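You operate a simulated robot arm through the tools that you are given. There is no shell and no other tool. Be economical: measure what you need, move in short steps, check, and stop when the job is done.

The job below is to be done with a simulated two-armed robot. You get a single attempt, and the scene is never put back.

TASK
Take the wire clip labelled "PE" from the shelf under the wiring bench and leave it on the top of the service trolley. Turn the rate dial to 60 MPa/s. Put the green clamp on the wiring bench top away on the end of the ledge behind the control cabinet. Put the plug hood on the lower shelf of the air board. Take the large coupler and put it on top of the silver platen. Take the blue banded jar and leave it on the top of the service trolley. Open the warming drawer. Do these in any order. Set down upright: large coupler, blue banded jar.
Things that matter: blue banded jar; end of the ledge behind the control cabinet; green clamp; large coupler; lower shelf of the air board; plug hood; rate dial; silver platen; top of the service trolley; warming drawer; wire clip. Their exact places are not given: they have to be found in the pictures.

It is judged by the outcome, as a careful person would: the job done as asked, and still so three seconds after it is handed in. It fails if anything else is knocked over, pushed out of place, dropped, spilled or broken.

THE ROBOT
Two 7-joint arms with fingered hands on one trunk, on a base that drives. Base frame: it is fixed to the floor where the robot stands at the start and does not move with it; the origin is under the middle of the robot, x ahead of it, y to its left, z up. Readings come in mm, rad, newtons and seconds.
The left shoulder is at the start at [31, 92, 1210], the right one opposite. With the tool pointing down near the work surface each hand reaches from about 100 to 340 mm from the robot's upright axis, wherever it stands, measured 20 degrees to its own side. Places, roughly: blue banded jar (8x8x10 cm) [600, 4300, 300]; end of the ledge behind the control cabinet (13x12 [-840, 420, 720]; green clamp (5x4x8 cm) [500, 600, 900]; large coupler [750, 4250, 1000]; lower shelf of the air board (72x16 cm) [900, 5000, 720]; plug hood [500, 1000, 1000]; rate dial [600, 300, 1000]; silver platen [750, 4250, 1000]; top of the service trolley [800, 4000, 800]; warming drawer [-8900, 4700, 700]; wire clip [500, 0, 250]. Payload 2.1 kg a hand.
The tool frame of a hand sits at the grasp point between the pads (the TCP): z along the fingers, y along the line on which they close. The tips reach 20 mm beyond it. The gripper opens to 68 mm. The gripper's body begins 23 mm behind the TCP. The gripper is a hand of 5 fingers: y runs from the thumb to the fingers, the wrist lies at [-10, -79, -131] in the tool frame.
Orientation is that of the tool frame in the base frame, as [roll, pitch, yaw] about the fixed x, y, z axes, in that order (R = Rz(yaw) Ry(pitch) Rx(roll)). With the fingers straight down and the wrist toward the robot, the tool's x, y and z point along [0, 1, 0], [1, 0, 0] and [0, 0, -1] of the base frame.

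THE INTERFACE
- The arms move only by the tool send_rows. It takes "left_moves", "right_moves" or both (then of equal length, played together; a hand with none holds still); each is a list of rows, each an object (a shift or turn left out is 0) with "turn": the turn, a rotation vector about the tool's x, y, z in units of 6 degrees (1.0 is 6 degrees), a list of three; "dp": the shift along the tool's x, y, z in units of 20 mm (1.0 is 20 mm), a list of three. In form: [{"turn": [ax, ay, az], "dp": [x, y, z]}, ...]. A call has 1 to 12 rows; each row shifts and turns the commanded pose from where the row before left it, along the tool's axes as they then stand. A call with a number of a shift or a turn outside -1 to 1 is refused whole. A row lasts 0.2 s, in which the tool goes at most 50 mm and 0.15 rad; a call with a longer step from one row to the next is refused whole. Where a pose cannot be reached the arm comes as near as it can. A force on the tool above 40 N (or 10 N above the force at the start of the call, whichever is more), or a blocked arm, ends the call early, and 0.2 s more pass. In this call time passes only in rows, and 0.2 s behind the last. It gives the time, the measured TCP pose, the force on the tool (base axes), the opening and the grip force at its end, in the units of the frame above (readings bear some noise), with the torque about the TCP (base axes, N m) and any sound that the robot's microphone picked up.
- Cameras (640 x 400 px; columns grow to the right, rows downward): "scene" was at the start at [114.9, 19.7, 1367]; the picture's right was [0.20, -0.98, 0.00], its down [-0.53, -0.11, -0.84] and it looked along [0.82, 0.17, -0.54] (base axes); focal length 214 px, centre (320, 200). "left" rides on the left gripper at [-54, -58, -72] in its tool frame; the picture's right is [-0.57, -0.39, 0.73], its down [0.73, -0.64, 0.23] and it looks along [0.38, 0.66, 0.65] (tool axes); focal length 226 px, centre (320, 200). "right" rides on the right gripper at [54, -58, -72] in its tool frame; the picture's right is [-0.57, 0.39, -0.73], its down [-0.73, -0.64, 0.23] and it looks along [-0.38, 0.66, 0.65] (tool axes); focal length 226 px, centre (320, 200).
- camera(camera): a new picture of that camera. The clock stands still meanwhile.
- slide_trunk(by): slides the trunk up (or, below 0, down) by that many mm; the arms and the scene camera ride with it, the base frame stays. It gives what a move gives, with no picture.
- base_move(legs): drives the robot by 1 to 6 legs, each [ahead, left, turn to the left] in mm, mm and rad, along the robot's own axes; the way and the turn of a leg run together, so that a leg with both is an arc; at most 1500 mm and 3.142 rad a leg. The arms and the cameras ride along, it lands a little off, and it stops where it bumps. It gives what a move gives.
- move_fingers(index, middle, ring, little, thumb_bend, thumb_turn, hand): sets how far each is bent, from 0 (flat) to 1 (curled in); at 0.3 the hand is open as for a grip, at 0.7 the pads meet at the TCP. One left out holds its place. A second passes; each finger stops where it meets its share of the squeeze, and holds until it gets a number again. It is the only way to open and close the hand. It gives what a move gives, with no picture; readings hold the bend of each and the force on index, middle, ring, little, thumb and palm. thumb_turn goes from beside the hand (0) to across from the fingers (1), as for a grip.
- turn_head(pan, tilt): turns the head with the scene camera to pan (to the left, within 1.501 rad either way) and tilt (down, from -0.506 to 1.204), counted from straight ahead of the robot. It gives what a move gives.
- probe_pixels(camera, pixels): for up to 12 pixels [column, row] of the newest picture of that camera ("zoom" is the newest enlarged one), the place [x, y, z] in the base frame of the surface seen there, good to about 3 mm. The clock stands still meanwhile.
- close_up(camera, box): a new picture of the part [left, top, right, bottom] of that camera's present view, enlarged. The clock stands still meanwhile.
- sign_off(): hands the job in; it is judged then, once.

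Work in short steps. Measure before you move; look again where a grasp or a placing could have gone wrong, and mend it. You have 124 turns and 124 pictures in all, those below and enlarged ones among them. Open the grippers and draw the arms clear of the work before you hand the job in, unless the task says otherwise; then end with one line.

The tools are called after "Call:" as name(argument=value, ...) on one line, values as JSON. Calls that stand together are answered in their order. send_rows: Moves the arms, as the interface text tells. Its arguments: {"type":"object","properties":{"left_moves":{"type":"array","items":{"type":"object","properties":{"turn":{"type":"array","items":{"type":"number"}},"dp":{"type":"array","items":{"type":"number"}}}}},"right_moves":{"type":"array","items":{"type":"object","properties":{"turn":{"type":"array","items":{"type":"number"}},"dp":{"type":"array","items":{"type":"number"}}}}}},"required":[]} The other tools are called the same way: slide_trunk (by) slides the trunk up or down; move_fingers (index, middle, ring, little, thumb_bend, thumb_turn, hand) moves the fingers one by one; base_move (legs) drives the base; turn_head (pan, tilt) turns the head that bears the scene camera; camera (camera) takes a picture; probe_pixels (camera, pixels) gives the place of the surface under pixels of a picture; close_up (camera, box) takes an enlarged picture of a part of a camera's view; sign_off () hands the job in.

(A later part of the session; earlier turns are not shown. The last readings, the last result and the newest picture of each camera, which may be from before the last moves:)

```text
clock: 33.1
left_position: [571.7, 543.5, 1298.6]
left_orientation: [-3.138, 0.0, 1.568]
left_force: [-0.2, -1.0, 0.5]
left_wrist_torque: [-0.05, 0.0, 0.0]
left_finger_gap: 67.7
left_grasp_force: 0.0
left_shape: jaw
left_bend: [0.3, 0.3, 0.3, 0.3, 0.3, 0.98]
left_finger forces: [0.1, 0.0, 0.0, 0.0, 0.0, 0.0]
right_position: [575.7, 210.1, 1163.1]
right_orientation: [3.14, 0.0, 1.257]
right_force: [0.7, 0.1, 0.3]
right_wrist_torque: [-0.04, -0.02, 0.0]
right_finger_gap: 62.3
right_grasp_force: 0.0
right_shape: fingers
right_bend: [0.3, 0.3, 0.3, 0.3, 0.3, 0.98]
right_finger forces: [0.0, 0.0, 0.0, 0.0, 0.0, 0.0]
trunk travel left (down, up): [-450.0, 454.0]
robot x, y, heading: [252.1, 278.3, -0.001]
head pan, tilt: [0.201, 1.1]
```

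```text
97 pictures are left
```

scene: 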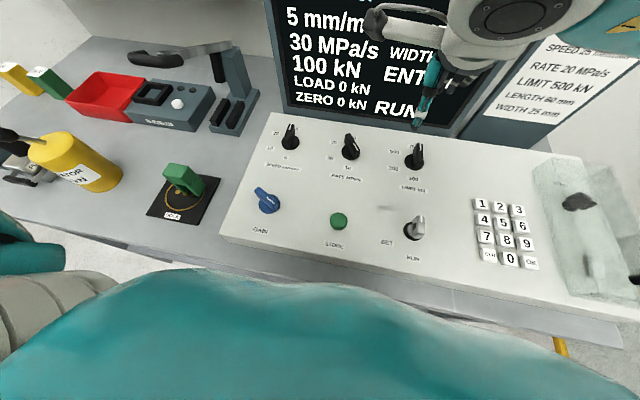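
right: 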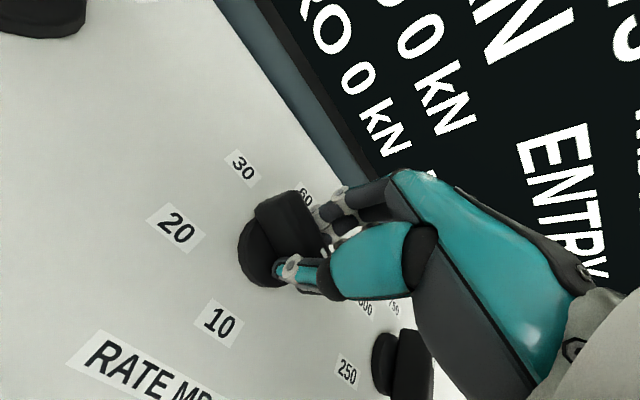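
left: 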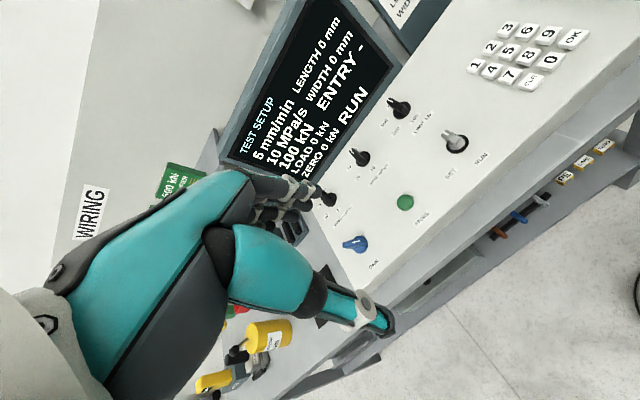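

The display fell back to 30: the knob wasn't past its last detent. I check its present angle from the right hand's view.

Call:
close_up(camera="scene", box=[318, 125, 382, 165])

Call:
send_rows(right_moves=[{"turn": [0, 0, -1], "dp": [0.5, -0.8, -0.8]}, {"turn": [0, 0, -1], "dp": [0.5, -0.8, -0.8]}, {"turn": [0, 0, -1], "dp": [0.5, -0.8, -0.8]}, {"dp": [0, -1, -0.8]}, {"dp": [0, -1, -0.8]}, {"dp": [-1, -1, 0]}, {"dp": [-1, -1, 0]}, {"dp": [-1, 0, 0]}, {"dp": [-1, 0, 0]}], left_moves=[{"turn": [0, 0, 0.5], "dp": [-1, 0, 0.9]}, {"turn": [0, 0, 0.5], "dp": [-1, 0, 0.9]}, {"turn": [0, 0, 0.5], "dp": [-1, 0, 0.9]}, {"turn": [0, 0, 0.5], "dp": [-1, 0, 0.9]}, {"turn": [0, 0, 0.6], "dp": [-1, 0, 0.9]}, {"turn": [0, 0, 0.6], "dp": [-1, 0, 0.9]}, {"turn": [0, 0, 0.6], "dp": [-1, 0, 0.9]}, {"turn": [0, 0, 0.6], "dp": [-1, 0, 0.9]}, {"turn": [0, 0, 0.6], "dp": [-1, 0, 0.9]}])

```text
10.00 times, centred on (350, 145) of scene
```

zoom: 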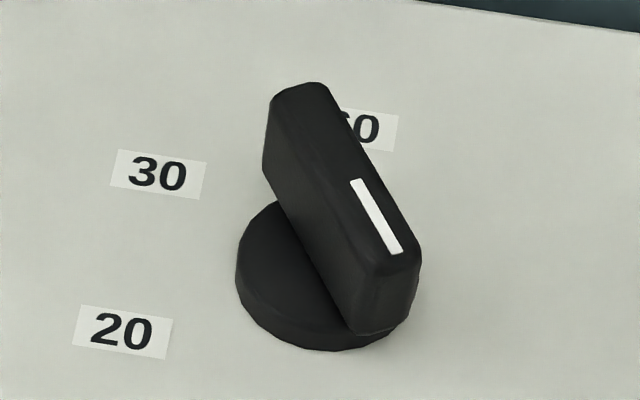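

```text
clock: 35.1
left_position: [531.7, 368.4, 1134.5]
left_orientation: [-3.141, 0.001, 1.045]
left_force: [-0.2, 0.4, -1.0]
left_wrist_torque: [0.01, 0.01, 0.01]
left_finger_gap: 67.5
left_grasp_force: 0.0
left_shape: jaw
left_bend: [0.3, 0.3, 0.3, 0.3, 0.3, 0.98]
left_finger forces: [0.0, 0.0, 0.0, 0.1, 0.0, 0.0]
right_position: [455.1, 170.4, 1242.6]
right_orientation: [3.141, 0.0, 1.569]
right_force: [0.8, -0.5, -0.3]
right_wrist_torque: [0.03, -0.01, 0.01]
right_finger_gap: 62.0
right_grasp_force: 0.0
right_shape: fingers
right_bend: [0.3, 0.3, 0.3, 0.3, 0.3, 0.98]
right_finger forces: [0.0, 0.1, 0.1, 0.1, 0.1, 0.0]
trunk travel left (down, up): [-450.0, 454.0]
robot x, y, heading: [250.1, 278.0, 0.002]
head pan, tilt: [0.201, 1.1]
```

The wing stands at about 38° short of the end. I pre-orient the left hand (tilt 30°, yaw ≈0.66) to grip it and take it to the end.

Call:
send_rows(left_moves=[{"turn": [0, 1, 0]}, {"turn": [0, 1, 0]}, {"turn": [0, 1, 0]}, {"turn": [0, 1, 0]}, {"turn": [0, 1, 0]}, {"turn": [-0.46, 0, 0.8]}, {"turn": [-0.46, 0, 0.8]}, {"turn": [-0.46, 0, 0.8]}, {"turn": [-0.46, 0, 0.8]}])

```text
clock: 37.1
left_position: [546.2, 364.5, 1139.6]
left_orientation: [-3.139, -0.523, 0.657]
left_force: [0.6, -0.2, -0.3]
left_wrist_torque: [-0.01, 0.02, -0.01]
left_finger_gap: 67.7
left_grasp_force: 0.0
left_shape: jaw
left_bend: [0.3, 0.3, 0.3, 0.3, 0.3, 0.98]
left_finger forces: [0.0, 0.1, 0.1, 0.0, 0.0, 0.0]
left hand out of reach, approached as far as the arm can: row 4, 6, 8
right_position: [455.4, 170.5, 1243.1]
right_orientation: [3.141, 0.0, 1.569]
right_force: [-0.1, -0.1, -0.3]
right_wrist_torque: [-0.01, 0.01, -0.01]
right_finger_gap: 62.1
right_grasp_force: 0.3
right_shape: fingers
right_bend: [0.3, 0.3, 0.3, 0.3, 0.3, 0.98]
right_finger forces: [0.0, 0.0, 0.0, 0.1, 0.1, 0.0]
trunk travel left (down, up): [-450.0, 454.0]
robot x, y, heading: [254.8, 276.2, 0.005]
head pan, tilt: [0.201, 1.1]
```

Moving the left hand over the knob at z≈1044, then a look.

Call:
send_rows(left_moves=[{"dp": [-0.11, 0.909, 0.721]}, {"dp": [-0.11, 0.909, 0.721]}, {"dp": [-0.11, 0.909, 0.721]}, {"dp": [-0.11, 0.909, 0.721]}, {"dp": [-0.11, 0.909, 0.721]}, {"dp": [-0.11, 0.909, 0.721]}, {"dp": [-0.11, 0.909, 0.721]}])

Call:
camera(camera="left")

```text
clock: 38.7
left_position: [650.7, 284.7, 1045.0]
left_orientation: [-3.141, -0.524, 0.658]
left_force: [0.3, -0.6, 0.1]
left_wrist_torque: [-0.01, -0.01, 0.02]
left_finger_gap: 67.7
left_grasp_force: 0.0
left_shape: jaw
left_bend: [0.3, 0.3, 0.3, 0.3, 0.3, 0.98]
left_finger forces: [0.0, 0.0, 0.0, 0.0, 0.1, 0.0]
right_position: [456.4, 169.5, 1242.7]
right_orientation: [3.141, -0.001, 1.568]
right_force: [0.3, -0.2, 0.0]
right_wrist_torque: [-0.01, -0.01, 0.02]
right_finger_gap: 62.2
right_grasp_force: 0.1
right_shape: fingers
right_bend: [0.3, 0.3, 0.3, 0.3, 0.3, 0.98]
right_finger forces: [0.0, 0.0, 0.0, 0.0, 0.1, 0.1]
trunk travel left (down, up): [-450.0, 454.0]
robot x, y, heading: [254.5, 274.6, -0.002]
head pan, tilt: [0.201, 1.1]
```

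```text
95 pictures are left
```

left: 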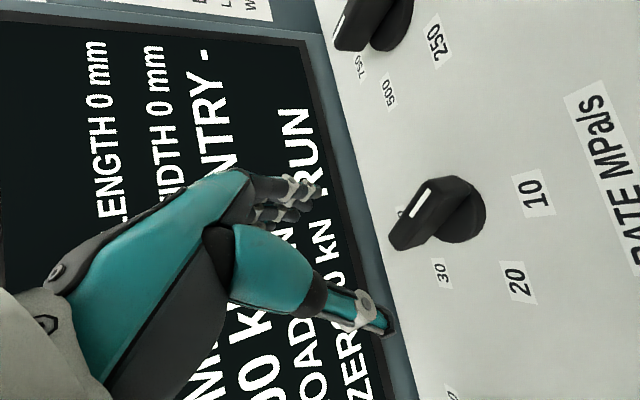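

Aligned. Descend 55 mm and close on the wing.

Call:
send_rows(left_moves=[{"dp": [-0.42, 0, 0.8]}, {"dp": [-0.42, 0, 0.8]}, {"dp": [-0.42, 0, 0.8]}])

Call:
move_fingers(hand="left", index=0.75, middle=0.75, ring=0.75, little=0.75, thumb_bend=0.75)

Call:
send_rows(left_moves=[{"turn": [-0.5, 0, 0.86]}, {"turn": [-0.5, 0, 0.86]}, {"turn": [-0.5, 0, 0.86]}, {"turn": [-0.5, 0, 0.86]}, {"turn": [-0.5, 0, 0.86]}, {"turn": [-0.5, 0, 0.86]}, {"turn": [-0.5, 0, 0.86]}, {"turn": [-0.5, 0, 0.86]}])

Call:
camera(camera="scene")

Call:
camera(camera="left")

```text
clock: 39.5
left_position: [654.1, 286.9, 990.7]
left_orientation: [-3.139, -0.525, 0.66]
left_force: [0.2, -0.3, 0.5]
left_wrist_torque: [0.01, -0.04, 0.02]
left_finger_gap: 67.8
left_grasp_force: 0.1
left_shape: jaw
left_bend: [0.3, 0.3, 0.3, 0.3, 0.3, 0.98]
left_finger forces: [0.0, 0.0, 0.0, 0.0, 0.1, 0.0]
right_position: [454.8, 169.1, 1242.4]
right_orientation: [-3.14, -0.001, 1.57]
right_force: [0.8, 0.4, 0.1]
right_wrist_torque: [0.03, 0.01, -0.02]
right_finger_gap: 62.1
right_grasp_force: 0.1
right_shape: fingers
right_bend: [0.3, 0.3, 0.3, 0.3, 0.3, 0.98]
right_finger forces: [0.1, 0.0, 0.0, 0.1, 0.0, 0.1]
trunk travel left (down, up): [-450.0, 454.0]
robot x, y, heading: [252.1, 278.0, 0.002]
head pan, tilt: [0.201, 1.1]
```

```text
clock: 40.5
left_position: [655.6, 287.9, 990.7]
left_orientation: [-3.138, -0.524, 0.658]
left_force: [4.5, 1.8, -3.0]
left_wrist_torque: [0.09, 0.1, -0.03]
left_finger_gap: 4.7
left_grasp_force: 8.9
left_shape: fingers
left_bend: [0.73, 0.73, 0.73, 0.75, 0.63, 0.96]
left_finger forces: [4.4, 2.8, 2.5, 0.0, 8.2, 0.0]
right_position: [456.1, 170.8, 1242.2]
right_orientation: [-3.141, -0.001, 1.569]
right_force: [-0.3, -0.4, 0.3]
right_wrist_torque: [0.01, 0.01, 0.01]
right_finger_gap: 62.2
right_grasp_force: 0.2
right_shape: fingers
right_bend: [0.3, 0.3, 0.3, 0.3, 0.3, 0.98]
right_finger forces: [0.0, 0.0, 0.0, 0.1, 0.0, 0.0]
trunk travel left (down, up): [-450.0, 454.0]
robot x, y, heading: [257.2, 277.1, 0.0]
head pan, tilt: [0.201, 1.1]
```

```text
clock: 42.3
left_position: [654.0, 288.4, 989.6]
left_orientation: [3.14, -0.524, -0.174]
left_force: [5.7, -4.4, 3.6]
left_wrist_torque: [0.07, -0.06, 0.05]
left_finger_gap: 5.1
left_grasp_force: 11.4
left_shape: fingers
left_bend: [0.73, 0.73, 0.74, 0.75, 0.67, 0.94]
left_finger forces: [8.2, 4.5, 2.0, 0.0, 8.4, 0.0]
right_position: [455.9, 169.8, 1240.9]
right_orientation: [3.14, 0.0, 1.57]
right_force: [0.4, 0.1, -0.2]
right_wrist_torque: [-0.02, 0.0, -0.01]
right_finger_gap: 62.4
right_grasp_force: 0.0
right_shape: fingers
right_bend: [0.3, 0.3, 0.3, 0.3, 0.3, 0.98]
right_finger forces: [0.0, 0.1, 0.0, 0.0, 0.0, 0.1]
trunk travel left (down, up): [-450.0, 454.0]
robot x, y, heading: [251.4, 276.0, 0.002]
head pan, tilt: [0.201, 1.1]
```

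```text
94 pictures are left
```

scene: 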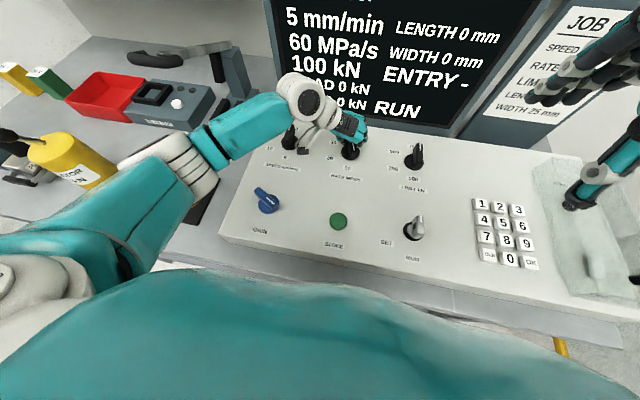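

```text
93 pictures are left
```

left: 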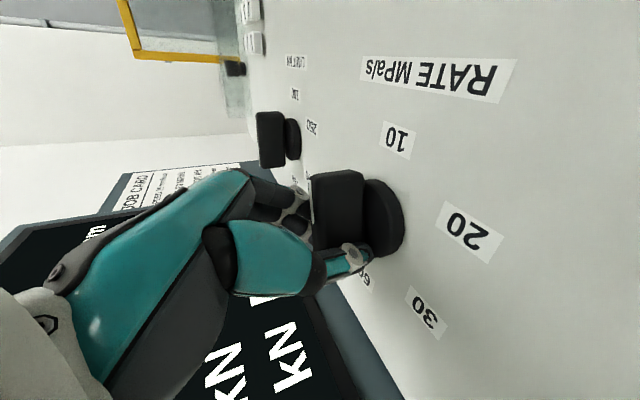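

60 MPa/s again, TCP centred and turned past the end. I open and lift away, then re-check.

Call:
move_fingers(hand="left", index=0.3, middle=0.3, ring=0.3, little=0.3, thumb_bend=0.3)

Call:
send_rows(left_moves=[{"dp": [0.5, 0, -0.866]}, {"dp": [0.5, 0, -0.866]}, {"dp": [0.5, 0, -0.866]}, {"dp": [0.5, 0, -0.866]}, {"dp": [0.5, 0, -0.866]}, {"dp": [0.5, 0, -0.866]}, {"dp": [0, -1, -0.866]}, {"dp": [0, -1, -0.866]}, {"dp": [0, -1, -0.866]}])

Call:
camera(camera="scene")

Call:
close_up(camera="scene", box=[318, 125, 382, 165])

```text
clock: 43.3
left_position: [653.9, 288.8, 989.8]
left_orientation: [3.14, -0.522, -0.174]
left_force: [0.0, -1.2, -1.5]
left_wrist_torque: [-0.02, 0.0, 0.0]
left_finger_gap: 62.1
left_grasp_force: 0.1
left_shape: fingers
left_bend: [0.3, 0.3, 0.3, 0.3, 0.3, 0.98]
left_finger forces: [0.0, 0.0, 0.0, 0.0, 0.0, 0.0]
right_position: [456.6, 170.7, 1241.9]
right_orientation: [3.14, -0.001, 1.57]
right_force: [0.3, -0.8, 0.9]
right_wrist_torque: [-0.02, 0.03, 0.01]
right_finger_gap: 62.4
right_grasp_force: 0.0
right_shape: fingers
right_bend: [0.3, 0.3, 0.3, 0.3, 0.3, 0.98]
right_finger forces: [0.0, 0.1, 0.0, 0.1, 0.0, 0.0]
trunk travel left (down, up): [-450.0, 454.0]
robot x, y, heading: [250.6, 278.3, -0.0]
head pan, tilt: [0.201, 1.1]
```

```text
clock: 45.3
left_position: [639.2, 352.4, 1156.8]
left_orientation: [3.14, -0.524, -0.174]
left_force: [0.1, 0.8, 1.1]
left_wrist_torque: [0.02, 0.01, 0.0]
left_finger_gap: 62.3
left_grasp_force: 0.1
left_shape: fingers
left_bend: [0.3, 0.3, 0.3, 0.3, 0.3, 0.98]
left_finger forces: [0.1, 0.1, 0.0, 0.0, 0.0, 0.1]
right_position: [454.8, 171.0, 1242.6]
right_orientation: [3.141, 0.001, 1.568]
right_force: [0.4, -0.3, 0.1]
right_wrist_torque: [0.01, 0.04, 0.0]
right_finger_gap: 62.3
right_grasp_force: 0.0
right_shape: fingers
right_bend: [0.3, 0.3, 0.3, 0.3, 0.3, 0.98]
right_finger forces: [0.0, 0.0, 0.0, 0.0, 0.0, 0.0]
trunk travel left (down, up): [-450.0, 454.0]
robot x, y, heading: [255.1, 279.3, -0.001]
head pan, tilt: [0.201, 1.1]
```

```text
92 pictures are left
```

scene: 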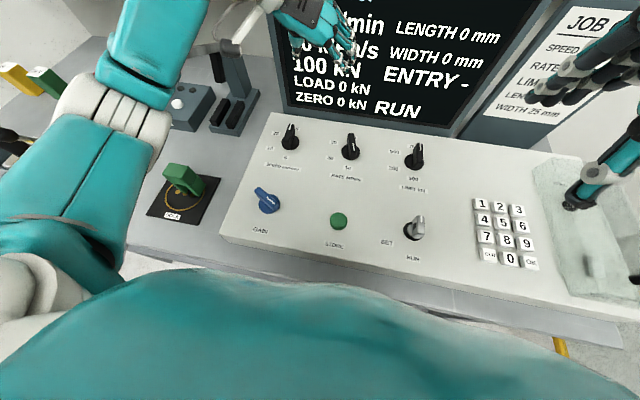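

```text
10.00 times, centred on (350, 145) of scene
```

zoom: 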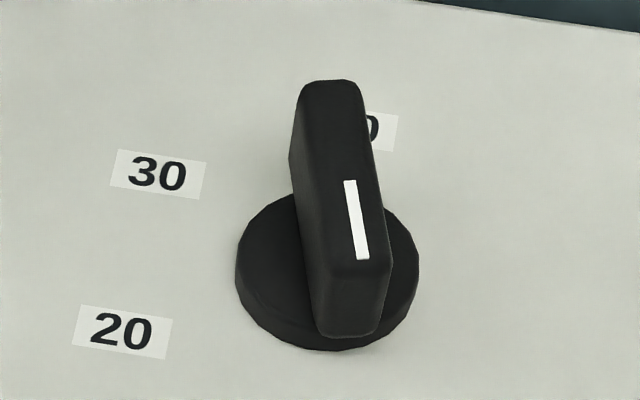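

The wing came back ~20° short (white mark leans right compared with its neighbours). I regrip at yaw ≈0.25 and turn further past the end.

Call:
send_rows(left_moves=[{"turn": [0.5, 0, -0.866]}, {"turn": [0.5, 0, -0.866]}, {"turn": [0.5, 0, -0.866]}, {"turn": [0.5, 0, -0.866]}, {"dp": [-0.582, 0.665, 0.958]}, {"dp": [-0.582, 0.665, 0.958]}, {"dp": [-0.582, 0.665, 0.958]}, {"dp": [-0.582, 0.665, 0.958]}, {"dp": [-0.582, 0.665, 0.958]}])

Call:
send_rows(left_moves=[{"dp": [-0.46, 0, 0.79]}, {"dp": [-0.46, 0, 0.79]}, {"dp": [-0.46, 0, 0.79]}])

Call:
move_fingers(hand="left", index=0.75, middle=0.75, ring=0.75, little=0.75, thumb_bend=0.75)

Call:
camera(camera="left")

```text
clock: 47.3
left_position: [654.5, 286.7, 1041.8]
left_orientation: [3.14, -0.521, 0.246]
left_force: [-0.1, 0.4, -0.2]
left_wrist_torque: [0.01, 0.0, -0.04]
left_finger_gap: 62.1
left_grasp_force: 0.0
left_shape: fingers
left_bend: [0.3, 0.3, 0.3, 0.3, 0.3, 0.98]
left_finger forces: [0.1, 0.0, 0.1, 0.1, 0.1, 0.1]
right_position: [455.3, 170.5, 1242.3]
right_orientation: [-3.141, 0.0, 1.569]
right_force: [1.0, 0.4, 0.1]
right_wrist_torque: [0.0, 0.03, -0.03]
right_finger_gap: 62.2
right_grasp_force: 0.0
right_shape: fingers
right_bend: [0.3, 0.3, 0.3, 0.3, 0.3, 0.98]
right_finger forces: [0.0, 0.0, 0.0, 0.0, 0.1, 0.0]
trunk travel left (down, up): [-450.0, 454.0]
robot x, y, heading: [255.4, 277.0, 0.002]
head pan, tilt: [0.201, 1.1]
```

```text
clock: 48.1
left_position: [653.4, 287.6, 989.3]
left_orientation: [3.14, -0.521, 0.245]
left_force: [0.5, -0.1, -1.3]
left_wrist_torque: [0.01, -0.01, 0.02]
left_finger_gap: 62.0
left_grasp_force: 0.1
left_shape: fingers
left_bend: [0.3, 0.3, 0.3, 0.3, 0.3, 0.98]
left_finger forces: [0.1, 0.1, 0.1, 0.0, 0.0, 0.0]
right_position: [455.6, 170.4, 1241.3]
right_orientation: [-3.141, 0.0, 1.57]
right_force: [-0.1, 0.2, -0.5]
right_wrist_torque: [0.01, 0.01, -0.01]
right_finger_gap: 62.1
right_grasp_force: 0.1
right_shape: fingers
right_bend: [0.3, 0.3, 0.3, 0.3, 0.3, 0.98]
right_finger forces: [0.0, 0.1, 0.0, 0.0, 0.0, 0.0]
trunk travel left (down, up): [-450.0, 454.0]
robot x, y, heading: [253.6, 277.6, 0.001]
head pan, tilt: [0.201, 1.1]
```

```text
clock: 49.1
left_position: [654.2, 287.1, 988.3]
left_orientation: [3.14, -0.522, 0.247]
left_force: [4.3, -1.0, -3.4]
left_wrist_torque: [0.04, 0.04, 0.02]
left_finger_gap: 4.8
left_grasp_force: 9.8
left_shape: fingers
left_bend: [0.73, 0.73, 0.73, 0.75, 0.64, 0.96]
left_finger forces: [5.4, 3.2, 2.4, 0.0, 7.9, 0.0]
right_position: [456.0, 170.3, 1241.5]
right_orientation: [-3.141, 0.0, 1.568]
right_force: [0.5, 0.6, -0.5]
right_wrist_torque: [0.0, -0.01, -0.01]
right_finger_gap: 62.4
right_grasp_force: 0.0
right_shape: fingers
right_bend: [0.3, 0.3, 0.3, 0.3, 0.3, 0.98]
right_finger forces: [0.0, 0.1, 0.1, 0.0, 0.0, 0.1]
trunk travel left (down, up): [-450.0, 454.0]
robot x, y, heading: [252.5, 274.9, -0.003]
head pan, tilt: [0.201, 1.1]
```

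```text
90 pictures are left
```

left: 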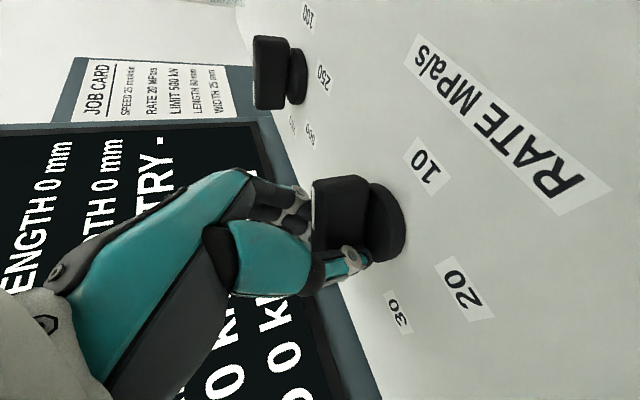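

Gripped. Turning 42° further (past the end position), then release and check.

Call:
send_rows(left_moves=[{"turn": [-0.5, 0, 0.866]}, {"turn": [-0.5, 0, 0.866]}, {"turn": [-0.5, 0, 0.866]}, {"turn": [-0.5, 0, 0.866]}, {"turn": [-0.5, 0, 0.866]}, {"turn": [-0.5, 0, 0.866]}, {"turn": [-0.5, 0, 0.866]}])

Call:
close_up(camera="scene", box=[290, 100, 418, 180])

Call:
move_fingers(hand="left", index=0.3, middle=0.3, ring=0.3, little=0.3, thumb_bend=0.3)

Call:
close_up(camera="scene", box=[290, 100, 418, 180])

```text
clock: 50.7
left_position: [652.6, 287.2, 987.1]
left_orientation: [3.139, -0.523, -0.49]
left_force: [7.2, -3.0, 3.0]
left_wrist_torque: [0.1, -0.09, 0.11]
left_finger_gap: 5.4
left_grasp_force: 10.9
left_shape: fingers
left_bend: [0.73, 0.73, 0.74, 0.75, 0.66, 0.95]
left_finger forces: [7.4, 3.7, 1.8, 0.0, 9.6, 0.1]
right_position: [456.0, 170.4, 1243.2]
right_orientation: [3.14, 0.002, 1.571]
right_force: [0.4, -0.1, 0.7]
right_wrist_torque: [0.0, -0.02, -0.01]
right_finger_gap: 62.3
right_grasp_force: 0.0
right_shape: fingers
right_bend: [0.3, 0.3, 0.3, 0.3, 0.3, 0.98]
right_finger forces: [0.0, 0.0, 0.0, 0.0, 0.0, 0.0]
trunk travel left (down, up): [-450.0, 454.0]
robot x, y, heading: [255.5, 280.6, -0.0]
head pan, tilt: [0.201, 1.1]
```

```text
5.00 times, centred on (354, 140) of scene
```

zoom: 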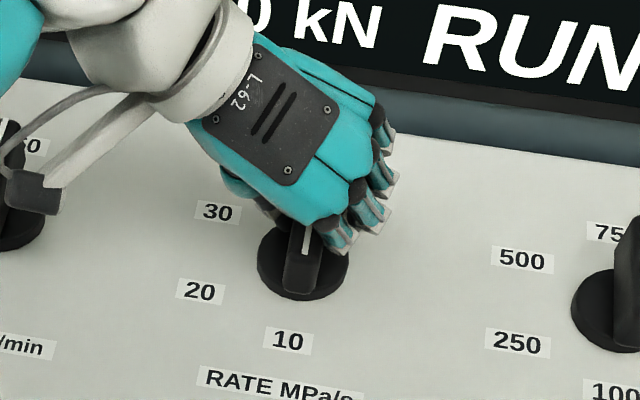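

```text
clock: 51.7
left_position: [652.7, 287.1, 987.4]
left_orientation: [3.139, -0.524, -0.489]
left_force: [0.1, 1.3, 0.4]
left_wrist_torque: [0.01, -0.03, 0.01]
left_finger_gap: 62.1
left_grasp_force: 0.1
left_shape: fingers
left_bend: [0.3, 0.3, 0.3, 0.3, 0.3, 0.98]
left_finger forces: [0.0, 0.0, 0.0, 0.1, 0.1, 0.0]
right_position: [455.6, 169.9, 1242.7]
right_orientation: [3.141, 0.002, 1.568]
right_force: [-0.9, 0.8, -0.2]
right_wrist_torque: [0.0, 0.02, 0.0]
right_finger_gap: 62.0
right_grasp_force: 0.1
right_shape: fingers
right_bend: [0.3, 0.3, 0.3, 0.3, 0.3, 0.98]
right_finger forces: [0.1, 0.0, 0.0, 0.0, 0.1, 0.0]
trunk travel left (down, up): [-450.0, 454.0]
robot x, y, heading: [256.8, 277.5, -0.001]
head pan, tilt: [0.201, 1.1]
```

```text
5.00 times, centred on (354, 140) of scene
```

zoom: 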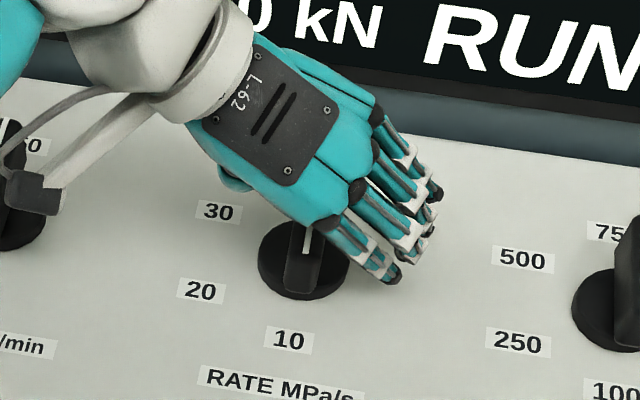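

The wing now points straight along x and stayed on release. I lift straight up, swing back, and verify the display.

Call:
send_rows(left_moves=[{"dp": [0.5, 0, -0.866]}, {"dp": [0.5, 0, -0.866]}, {"dp": [0.5, 0, -0.866]}, {"dp": [0.5, 0, -0.866]}, {"dp": [0.5, 0, -0.866]}, {"dp": [0.5, 0, -0.866]}, {"dp": [-0.5, -0.6, -0.866]}, {"dp": [-0.5, -0.6, -0.866]}, {"dp": [-0.5, -0.6, -0.866]}, {"dp": [-0.5, -0.6, -0.866]}, {"dp": [-0.5, -0.6, -0.866]}])

Call:
send_rows(left_moves=[{"turn": [0.4, -0.45, -0.8], "dp": [-0.5, -0.6, 0]}, {"turn": [0.4, -0.45, -0.8], "dp": [-0.5, -0.6, 0]}, {"turn": [0.4, -0.45, -0.8], "dp": [-0.5, -0.6, 0]}, {"turn": [0.3, -0.45, -0.8]}, {"turn": [0.3, -0.45, -0.8]}, {"turn": [0.3, -0.45, -0.9]}, {"turn": [0.2, -0.45, -0.9]}, {"turn": [0.2, -0.45, -0.9]}, {"turn": [0.1, -0.45, -0.9]}, {"turn": [0.1, -0.45, -0.9]}, {"turn": [0.05, -0.45, -0.9]}])

Call:
camera(camera="scene")

```text
clock: 54.1
left_position: [603.0, 381.2, 1158.1]
left_orientation: [3.14, -0.526, -0.487]
left_force: [0.3, 1.0, 0.4]
left_wrist_torque: [0.02, 0.01, -0.03]
left_finger_gap: 62.2
left_grasp_force: 0.1
left_shape: fingers
left_bend: [0.3, 0.3, 0.3, 0.3, 0.3, 0.98]
left_finger forces: [0.0, 0.0, 0.1, 0.0, 0.0, 0.1]
right_position: [455.6, 170.8, 1242.7]
right_orientation: [3.141, 0.0, 1.569]
right_force: [0.1, -0.2, -0.4]
right_wrist_torque: [-0.01, 0.0, -0.01]
right_finger_gap: 62.3
right_grasp_force: 0.0
right_shape: fingers
right_bend: [0.3, 0.3, 0.3, 0.3, 0.3, 0.98]
right_finger forces: [0.1, 0.0, 0.0, 0.1, 0.1, 0.0]
trunk travel left (down, up): [-450.0, 454.0]
robot x, y, heading: [251.8, 276.9, -0.001]
head pan, tilt: [0.201, 1.1]
```

```text
clock: 56.5
left_position: [594.1, 424.5, 1143.8]
left_orientation: [-3.122, -0.012, 0.551]
left_force: [0.1, -0.8, 0.4]
left_wrist_torque: [0.01, 0.0, 0.0]
left_finger_gap: 62.4
left_grasp_force: 0.1
left_shape: fingers
left_bend: [0.3, 0.3, 0.3, 0.3, 0.3, 0.98]
left_finger forces: [0.0, 0.0, 0.0, 0.1, 0.0, 0.0]
right_position: [455.5, 170.7, 1242.3]
right_orientation: [-3.142, 0.001, 1.569]
right_force: [0.1, 0.3, 0.0]
right_wrist_torque: [-0.01, -0.03, 0.02]
right_finger_gap: 62.1
right_grasp_force: 0.1
right_shape: fingers
right_bend: [0.3, 0.3, 0.3, 0.3, 0.3, 0.98]
right_finger forces: [0.0, 0.0, 0.0, 0.0, 0.1, 0.1]
trunk travel left (down, up): [-450.0, 454.0]
robot x, y, heading: [254.9, 278.2, 0.002]
head pan, tilt: [0.201, 1.1]
```

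```text
87 pictures are left
```

scene: 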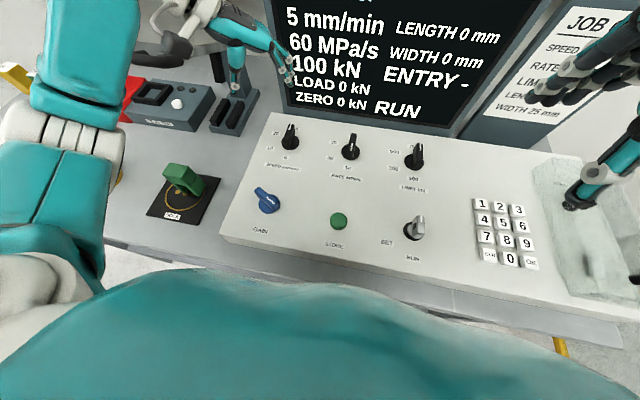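

Display holds 60 MPa/s and the other values are unchanged. Next the green clamp: I move the base left 200 mm and look at it closely.

Call:
base_move(legs=[[-15, 0, 0], [0, 190, 0]])

Call:
camera(camera="scene")

Call:
camera(camera="left")

```text
clock: 58.4
left_position: [579.1, 614.6, 1144.3]
left_orientation: [-3.122, -0.012, 0.544]
left_force: [-2.7, -4.8, -1.1]
left_wrist_torque: [-0.06, 0.05, -0.25]
left_finger_gap: 62.2
left_grasp_force: 2.9
left_shape: fingers
left_bend: [0.3, 0.3, 0.24, 0.3, 0.3, 0.98]
left_finger forces: [0.0, 0.0, 4.7, 0.0, 0.0, 0.0]
right_position: [440.0, 360.3, 1241.5]
right_orientation: [3.141, 0.0, 1.568]
right_force: [0.6, 0.1, -1.2]
right_wrist_torque: [-0.02, -0.04, 0.04]
right_finger_gap: 62.3
right_grasp_force: 0.0
right_shape: fingers
right_bend: [0.3, 0.3, 0.3, 0.3, 0.3, 0.98]
right_finger forces: [0.0, 0.0, 0.1, 0.0, 0.0, 0.0]
trunk travel left (down, up): [-450.0, 454.0]
robot x, y, heading: [236.6, 469.9, -0.002]
head pan, tilt: [0.201, 1.1]
```

```text
86 pictures are left
```

scene: 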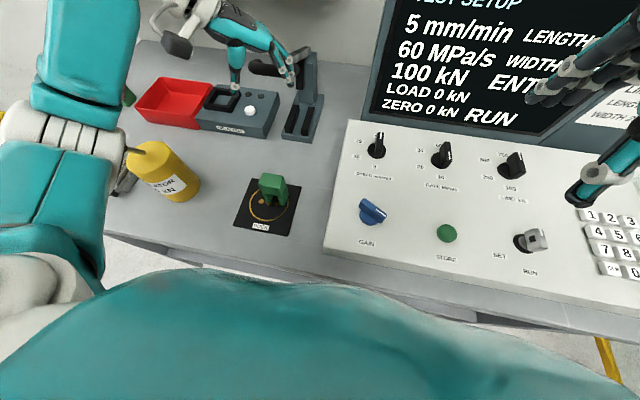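

```text
85 pictures are left
```

left: 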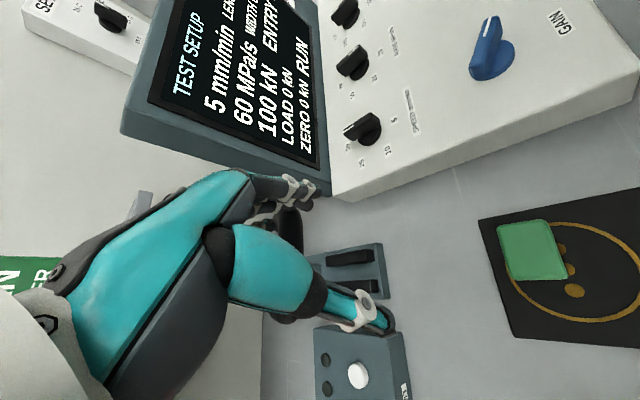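

A finger (ring, 4.7 N) touches the lever behind. I back the left hand off to the right and toward the robot.

Call:
send_rows(left_moves=[{"dp": [-0.43, 0.71, 0]}, {"dp": [-0.43, 0.71, 0]}, {"dp": [-0.43, 0.71, 0]}, {"dp": [-1, -0.3, 0]}, {"dp": [-1, -0.3, -0.3]}, {"dp": [-1, -0.3, -0.3]}, {"dp": [-1, -0.6, -0.3]}, {"dp": [-1, -0.6, -0.3]}])

Call:
close_up(camera="scene", box=[120, 20, 340, 240])

Call:
close_up(camera="scene", box=[230, 160, 310, 240])

```text
clock: 60.2
left_position: [470.8, 550.4, 1165.7]
left_orientation: [-3.124, -0.011, 0.544]
left_force: [0.8, 0.1, -0.3]
left_wrist_torque: [0.01, -0.01, 0.03]
left_finger_gap: 62.2
left_grasp_force: 0.1
left_shape: fingers
left_bend: [0.3, 0.3, 0.3, 0.3, 0.3, 0.98]
left_finger forces: [0.0, 0.0, 0.0, 0.1, 0.1, 0.1]
right_position: [440.2, 361.6, 1242.2]
right_orientation: [-3.141, 0.0, 1.568]
right_force: [0.4, -0.4, 0.0]
right_wrist_torque: [-0.01, 0.0, 0.02]
right_finger_gap: 62.1
right_grasp_force: 0.0
right_shape: fingers
right_bend: [0.3, 0.3, 0.3, 0.3, 0.3, 0.98]
right_finger forces: [0.0, 0.0, 0.1, 0.0, 0.1, 0.0]
trunk travel left (down, up): [-450.0, 454.0]
robot x, y, heading: [239.1, 470.9, -0.004]
head pan, tilt: [0.201, 1.1]
```

```text
1.82 times, centred on (230, 130) of scene
```

zoom: 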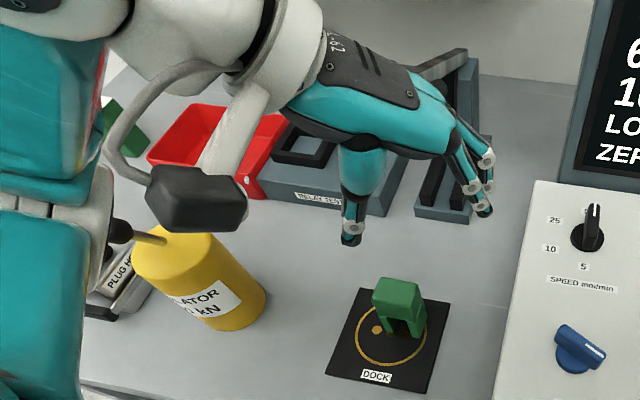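

```text
5.00 times, centred on (270, 200) of scene
```

zoom: 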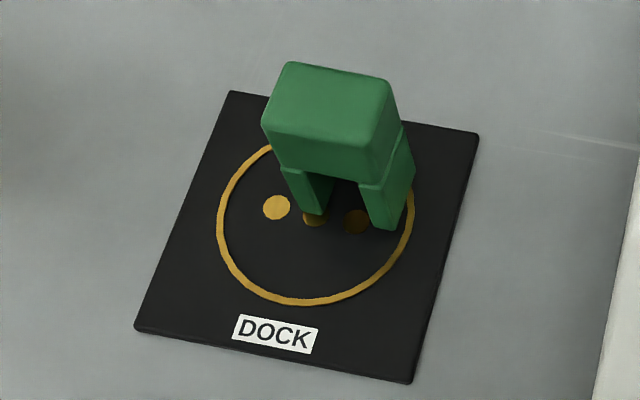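

I probe the clamp's top corners and legs.

Call:
probe_pixels(camera="zoom", pixels=[[290, 66], [385, 85], [275, 122], [365, 140], [330, 100], [320, 150], [365, 165], [385, 215], [310, 205], [395, 170], [240, 250], [440, 200]])

```text
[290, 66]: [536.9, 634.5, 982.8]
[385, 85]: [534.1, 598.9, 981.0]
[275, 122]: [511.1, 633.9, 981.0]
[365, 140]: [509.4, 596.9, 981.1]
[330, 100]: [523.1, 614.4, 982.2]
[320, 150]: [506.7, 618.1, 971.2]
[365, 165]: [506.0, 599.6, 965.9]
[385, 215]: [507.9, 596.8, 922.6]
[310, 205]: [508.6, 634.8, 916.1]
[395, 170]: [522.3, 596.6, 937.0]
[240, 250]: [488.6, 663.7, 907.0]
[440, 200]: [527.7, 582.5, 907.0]
```

Clamp top block: centre (523,616), x 506–540, top z 982. I turn the left hand to yaw 1.57, go above, and check.

Call:
send_rows(left_moves=[{"turn": [0, 0, -0.98]}, {"turn": [0, 0, -0.98]}, {"turn": [0, 0, -0.98]}, {"turn": [0, 0, -0.98]}, {"turn": [0, 0, -0.98]}, {"turn": [0, 0, -0.98]}, {"turn": [0, 0, -0.98]}, {"turn": [0, 0, -0.98]}, {"turn": [0, 0, -0.98]}, {"turn": [0, 0, -0.98]}])

Call:
send_rows(left_moves=[{"dp": [0.47, 0.37, 0.9]}, {"dp": [0.47, 0.37, 0.9]}, {"dp": [0.47, 0.37, 0.9]}, {"dp": [0.47, 0.37, 0.9]}, {"dp": [0.47, 0.37, 0.9]}, {"dp": [0.47, 0.37, 0.9]}, {"dp": [0.47, 0.37, 0.9]}])

Call:
camera(camera="left")

```text
clock: 62.4
left_position: [486.9, 544.9, 1174.8]
left_orientation: [3.141, -0.023, 1.574]
left_force: [0.0, 0.4, 1.1]
left_wrist_torque: [0.02, 0.05, 0.02]
left_finger_gap: 61.9
left_grasp_force: 0.1
left_shape: fingers
left_bend: [0.3, 0.3, 0.3, 0.3, 0.3, 0.98]
left_finger forces: [0.1, 0.1, 0.1, 0.1, 0.1, 0.0]
left hand out of reach, approached as far as the arm can: row 3, 4, 5, 7
right_position: [440.3, 361.9, 1241.7]
right_orientation: [-3.141, 0.0, 1.566]
right_force: [-0.1, 0.8, 0.0]
right_wrist_torque: [0.0, 0.01, 0.02]
right_finger_gap: 62.2
right_grasp_force: 0.1
right_shape: fingers
right_bend: [0.3, 0.3, 0.3, 0.3, 0.3, 0.98]
right_finger forces: [0.1, 0.0, 0.0, 0.1, 0.1, 0.0]
trunk travel left (down, up): [-450.0, 454.0]
robot x, y, heading: [242.6, 474.5, -0.003]
head pan, tilt: [0.201, 1.1]
```

```text
clock: 64.0
left_position: [545.5, 613.4, 1053.5]
left_orientation: [3.14, -0.026, 1.571]
left_force: [-0.1, -0.1, -0.5]
left_wrist_torque: [-0.03, -0.02, 0.01]
left_finger_gap: 62.1
left_grasp_force: 0.1
left_shape: fingers
left_bend: [0.3, 0.3, 0.3, 0.3, 0.3, 0.98]
left_finger forces: [0.0, 0.1, 0.0, 0.0, 0.1, 0.1]
left hand out of reach, approached as far as the arm can: row 1, 2
right_position: [441.1, 359.8, 1242.5]
right_orientation: [3.14, 0.0, 1.568]
right_force: [-0.1, -0.1, 0.7]
right_wrist_torque: [0.0, -0.01, 0.0]
right_finger_gap: 62.5
right_grasp_force: 0.0
right_shape: fingers
right_bend: [0.3, 0.3, 0.3, 0.3, 0.3, 0.98]
right_finger forces: [0.1, 0.0, 0.0, 0.1, 0.1, 0.0]
trunk travel left (down, up): [-450.0, 454.0]
robot x, y, heading: [237.7, 469.8, 0.0]
head pan, tilt: [0.201, 1.1]
```

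```text
82 pictures are left
```

left: 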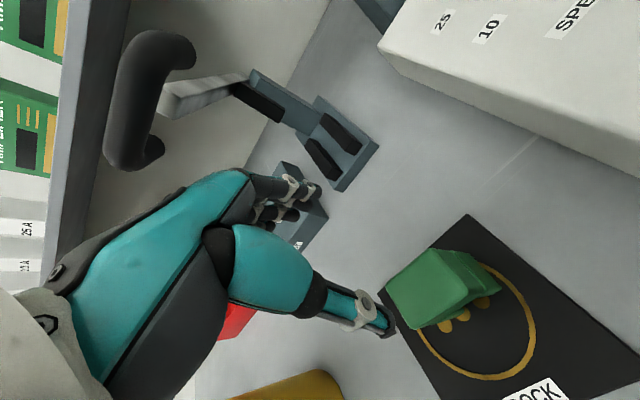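

I shift back 22 mm and descend to z≈967 around the top block.

Call:
send_rows(left_moves=[{"dp": [0.15, -0.55, 0]}, {"dp": [0, -0.55, 0]}, {"dp": [0, 0, 0.86]}, {"dp": [0, 0, 0.86]}, {"dp": [0, 0, 0.86]}, {"dp": [0, 0, 0.86]}, {"dp": [0, 0, 0.86]}])

Call:
camera(camera="left")

```text
clock: 65.6
left_position: [523.9, 615.8, 967.1]
left_orientation: [-3.141, -0.024, 1.572]
left_force: [-0.4, -0.1, 0.4]
left_wrist_torque: [-0.01, 0.01, 0.01]
left_finger_gap: 61.9
left_grasp_force: 0.0
left_shape: fingers
left_bend: [0.3, 0.3, 0.3, 0.3, 0.3, 0.98]
left_finger forces: [0.1, 0.0, 0.0, 0.0, 0.1, 0.0]
right_position: [440.0, 361.0, 1242.0]
right_orientation: [-3.141, 0.001, 1.566]
right_force: [0.3, -0.6, 0.0]
right_wrist_torque: [-0.02, -0.03, -0.02]
right_finger_gap: 62.3
right_grasp_force: 0.1
right_shape: fingers
right_bend: [0.3, 0.3, 0.3, 0.3, 0.3, 0.98]
right_finger forces: [0.1, 0.1, 0.0, 0.0, 0.0, 0.0]
trunk travel left (down, up): [-450.0, 454.0]
robot x, y, heading: [240.1, 469.8, -0.001]
head pan, tilt: [0.201, 1.1]
```

```text
81 pictures are left
```

left: 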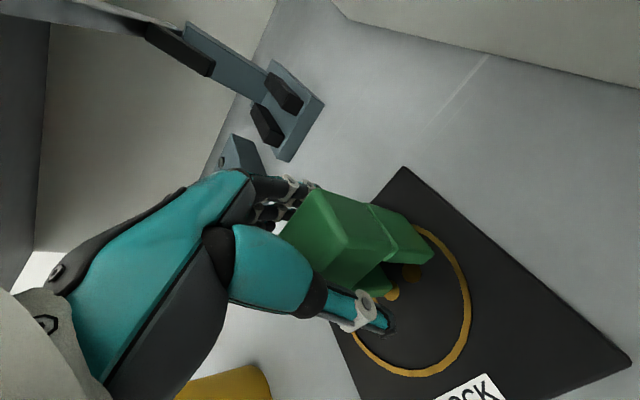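

The clamp is between fingers and thumb. I close, lift 150 mm, and check.

Call:
move_fingers(hand="left", index=0.8, middle=0.8, ring=0.8, little=0.8, thumb_bend=0.8)

Call:
send_rows(left_moves=[{"dp": [0, 0, -0.5]}, {"dp": [0, 0, -1]}, {"dp": [0, 0, -1]}, {"dp": [0, 0, -1]}, {"dp": [0, 0, -1]}, {"dp": [0, -0.5, -1]}, {"dp": [0, -0.5, -1]}, {"dp": [0, -0.5, -1]}, {"dp": [0, -0.5, -1]}, {"dp": [0, -0.5, -1]}])

Call:
camera(camera="left")

```text
clock: 66.6
left_position: [523.8, 615.4, 966.9]
left_orientation: [3.141, -0.023, 1.571]
left_force: [-0.2, 0.3, -0.3]
left_wrist_torque: [-0.01, 0.0, -0.02]
left_finger_gap: 23.2
left_grasp_force: 23.1
left_shape: fingers
left_bend: [0.74, 0.74, 0.75, 0.8, 0.53, 0.91]
left_finger forces: [8.0, 6.7, 6.9, 0.8, 22.7, 0.0]
right_position: [440.8, 360.8, 1241.4]
right_orientation: [3.14, 0.0, 1.567]
right_force: [0.0, 0.0, -0.8]
right_wrist_torque: [0.0, 0.03, 0.04]
right_finger_gap: 62.1
right_grasp_force: 0.1
right_shape: fingers
right_bend: [0.3, 0.3, 0.3, 0.3, 0.3, 0.98]
right_finger forces: [0.0, 0.0, 0.0, 0.0, 0.0, 0.0]
trunk travel left (down, up): [-450.0, 454.0]
robot x, y, heading: [235.3, 467.0, 0.0]
head pan, tilt: [0.201, 1.1]
```

```text
clock: 68.8
left_position: [506.4, 613.7, 1162.6]
left_orientation: [-3.14, -0.023, 1.57]
left_force: [0.1, -0.1, -1.0]
left_wrist_torque: [0.04, 0.02, 0.02]
left_finger_gap: 23.5
left_grasp_force: 22.0
left_shape: fingers
left_bend: [0.74, 0.75, 0.76, 0.8, 0.5, 0.91]
left_finger forces: [7.6, 6.3, 6.4, 0.8, 22.7, 0.0]
left hand out of reach, approached as far as the arm can: row 5, 6, 7, 8, 9
right_position: [440.8, 361.3, 1240.3]
right_orientation: [3.141, -0.001, 1.568]
right_force: [0.0, 0.4, -0.4]
right_wrist_torque: [0.03, 0.01, 0.01]
right_finger_gap: 62.3
right_grasp_force: 0.1
right_shape: fingers
right_bend: [0.3, 0.3, 0.3, 0.3, 0.3, 0.98]
right_finger forces: [0.0, 0.0, 0.0, 0.1, 0.1, 0.1]
trunk travel left (down, up): [-450.0, 454.0]
robot x, y, heading: [238.6, 471.9, -0.003]
head pan, tilt: [0.201, 1.1]
```

```text
80 pictures are left
```

left: 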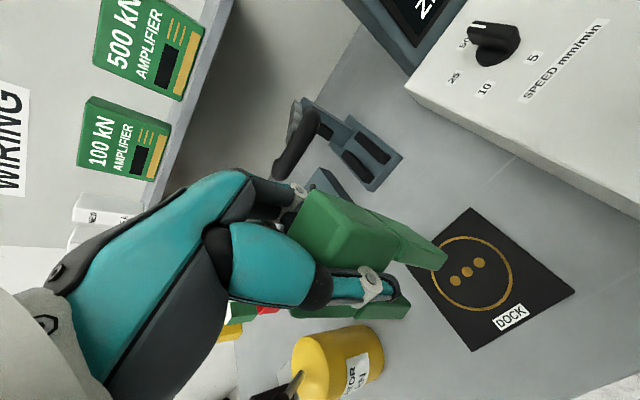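

Clamp is held (gap 23 mm, 22 N). I back away from the bench, turn around and look for the ledge near (-840,420,720).

Call:
base_move(legs=[[-300, 0, 0], [0, 0, 1.571], [0, 0, 1.571]])

Call:
turn_head(pan=0, tilt=0.55)

Call:
camera(camera="scene")

```text
clock: 78.5
left_position: [-331.2, 329.4, 1161.6]
left_orientation: [-3.14, -0.024, -1.579]
left_force: [0.1, -0.6, -0.8]
left_wrist_torque: [0.04, 0.02, 0.01]
left_finger_gap: 22.8
left_grasp_force: 20.9
left_shape: fingers
left_bend: [0.75, 0.75, 0.76, 0.8, 0.5, 0.91]
left_finger forces: [7.1, 6.3, 6.1, 1.0, 21.4, 0.1]
right_position: [-262.2, 581.3, 1242.4]
right_orientation: [3.141, 0.0, -1.583]
right_force: [-0.1, -1.0, 0.6]
right_wrist_torque: [-0.01, 0.02, -0.01]
right_finger_gap: 62.5
right_grasp_force: 0.1
right_shape: fingers
right_bend: [0.3, 0.3, 0.3, 0.3, 0.3, 0.98]
right_finger forces: [0.1, 0.1, 0.0, 0.0, 0.0, 0.0]
trunk travel left (down, up): [-450.0, 454.0]
robot x, y, heading: [-58.3, 468.8, 3.131]
head pan, tilt: [0.201, 1.1]
```

```text
clock: 79.5
left_position: [-330.9, 329.7, 1161.4]
left_orientation: [-3.138, -0.023, -1.579]
left_force: [-0.2, 0.5, 0.2]
left_wrist_torque: [0.05, 0.0, 0.0]
left_finger_gap: 22.7
left_grasp_force: 21.3
left_shape: fingers
left_bend: [0.75, 0.75, 0.76, 0.8, 0.5, 0.91]
left_finger forces: [7.2, 6.1, 6.2, 0.9, 21.3, 0.0]
right_position: [-262.9, 580.8, 1241.1]
right_orientation: [3.141, 0.0, -1.582]
right_force: [-0.9, 0.3, -0.1]
right_wrist_torque: [0.01, 0.01, 0.01]
right_finger_gap: 62.1
right_grasp_force: 0.2
right_shape: fingers
right_bend: [0.3, 0.3, 0.3, 0.3, 0.3, 0.98]
right_finger forces: [0.0, 0.0, 0.0, 0.0, 0.0, 0.0]
trunk travel left (down, up): [-450.0, 454.0]
robot x, y, heading: [-60.8, 469.6, 3.125]
head pan, tilt: [0.0, 0.55]
```

```text
79 pictures are left
```

scene: 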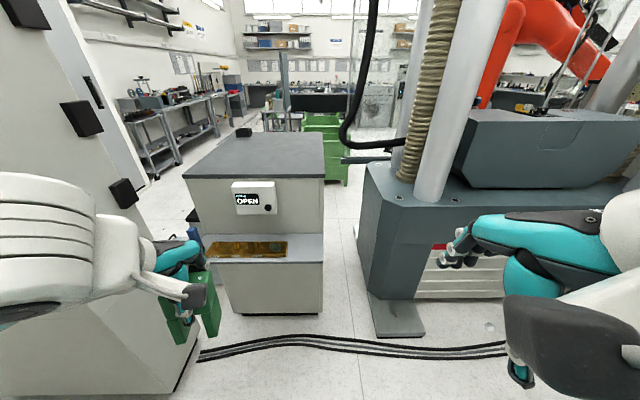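

I probe the cabinet, the box with the "OPEN" sign, and the objects near the gap.

Call:
probe_pixels(camera="scene", pixels=[[250, 160], [250, 250], [265, 200], [135, 360], [110, 200], [155, 230], [195, 220], [205, 250], [60, 100], [340, 130], [190, 240], [320, 265]])

Call:
close_up(camera="scene", box=[130, 110, 350, 350])

```text
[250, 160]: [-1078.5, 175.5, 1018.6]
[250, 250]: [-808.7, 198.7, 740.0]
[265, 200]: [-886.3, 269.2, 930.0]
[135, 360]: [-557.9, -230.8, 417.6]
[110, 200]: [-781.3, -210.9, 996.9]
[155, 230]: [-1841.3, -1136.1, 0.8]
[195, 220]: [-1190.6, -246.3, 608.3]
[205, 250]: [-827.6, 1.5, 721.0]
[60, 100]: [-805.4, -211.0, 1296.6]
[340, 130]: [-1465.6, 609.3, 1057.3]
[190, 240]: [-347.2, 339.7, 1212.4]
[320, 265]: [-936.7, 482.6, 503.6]
```

```text
1.67 times, centred on (240, 230) of scene
```

zoom: 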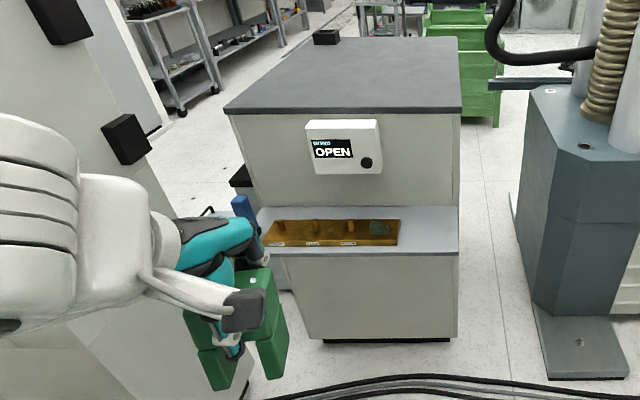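

The grey ledge on the cabinet has a free right end at about zoom (430,230). I probe it precisely.

Call:
probe_pixels(camera="zoom", pixels=[[430, 230], [455, 248], [455, 210], [410, 248], [398, 240], [398, 222], [420, 212], [445, 230], [400, 150], [385, 232], [440, 245], [415, 240]])

```text
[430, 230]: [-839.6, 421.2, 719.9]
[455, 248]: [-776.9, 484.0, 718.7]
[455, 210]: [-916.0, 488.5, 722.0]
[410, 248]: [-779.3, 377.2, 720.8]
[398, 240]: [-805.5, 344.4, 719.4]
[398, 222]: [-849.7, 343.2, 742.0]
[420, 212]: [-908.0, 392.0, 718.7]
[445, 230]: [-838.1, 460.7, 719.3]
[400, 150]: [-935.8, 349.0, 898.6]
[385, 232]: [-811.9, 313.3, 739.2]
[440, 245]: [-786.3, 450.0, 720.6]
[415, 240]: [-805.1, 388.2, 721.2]
```

Free spot centre ≈(-842,421,720). I check clearance to the machine on the right before driving.

Call:
probe_pixels(camera="scene", pixels=[[380, 330], [425, 330], [370, 290], [370, 230], [415, 280], [300, 340], [235, 310], [315, 312], [175, 385], [480, 345]])

```text
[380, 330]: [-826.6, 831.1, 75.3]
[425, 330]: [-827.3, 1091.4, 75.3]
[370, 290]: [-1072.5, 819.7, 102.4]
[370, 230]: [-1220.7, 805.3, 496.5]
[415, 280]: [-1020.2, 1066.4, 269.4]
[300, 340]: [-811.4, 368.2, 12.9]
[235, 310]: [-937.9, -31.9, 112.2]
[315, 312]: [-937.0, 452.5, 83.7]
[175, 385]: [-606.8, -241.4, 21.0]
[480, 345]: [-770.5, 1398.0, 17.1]
```

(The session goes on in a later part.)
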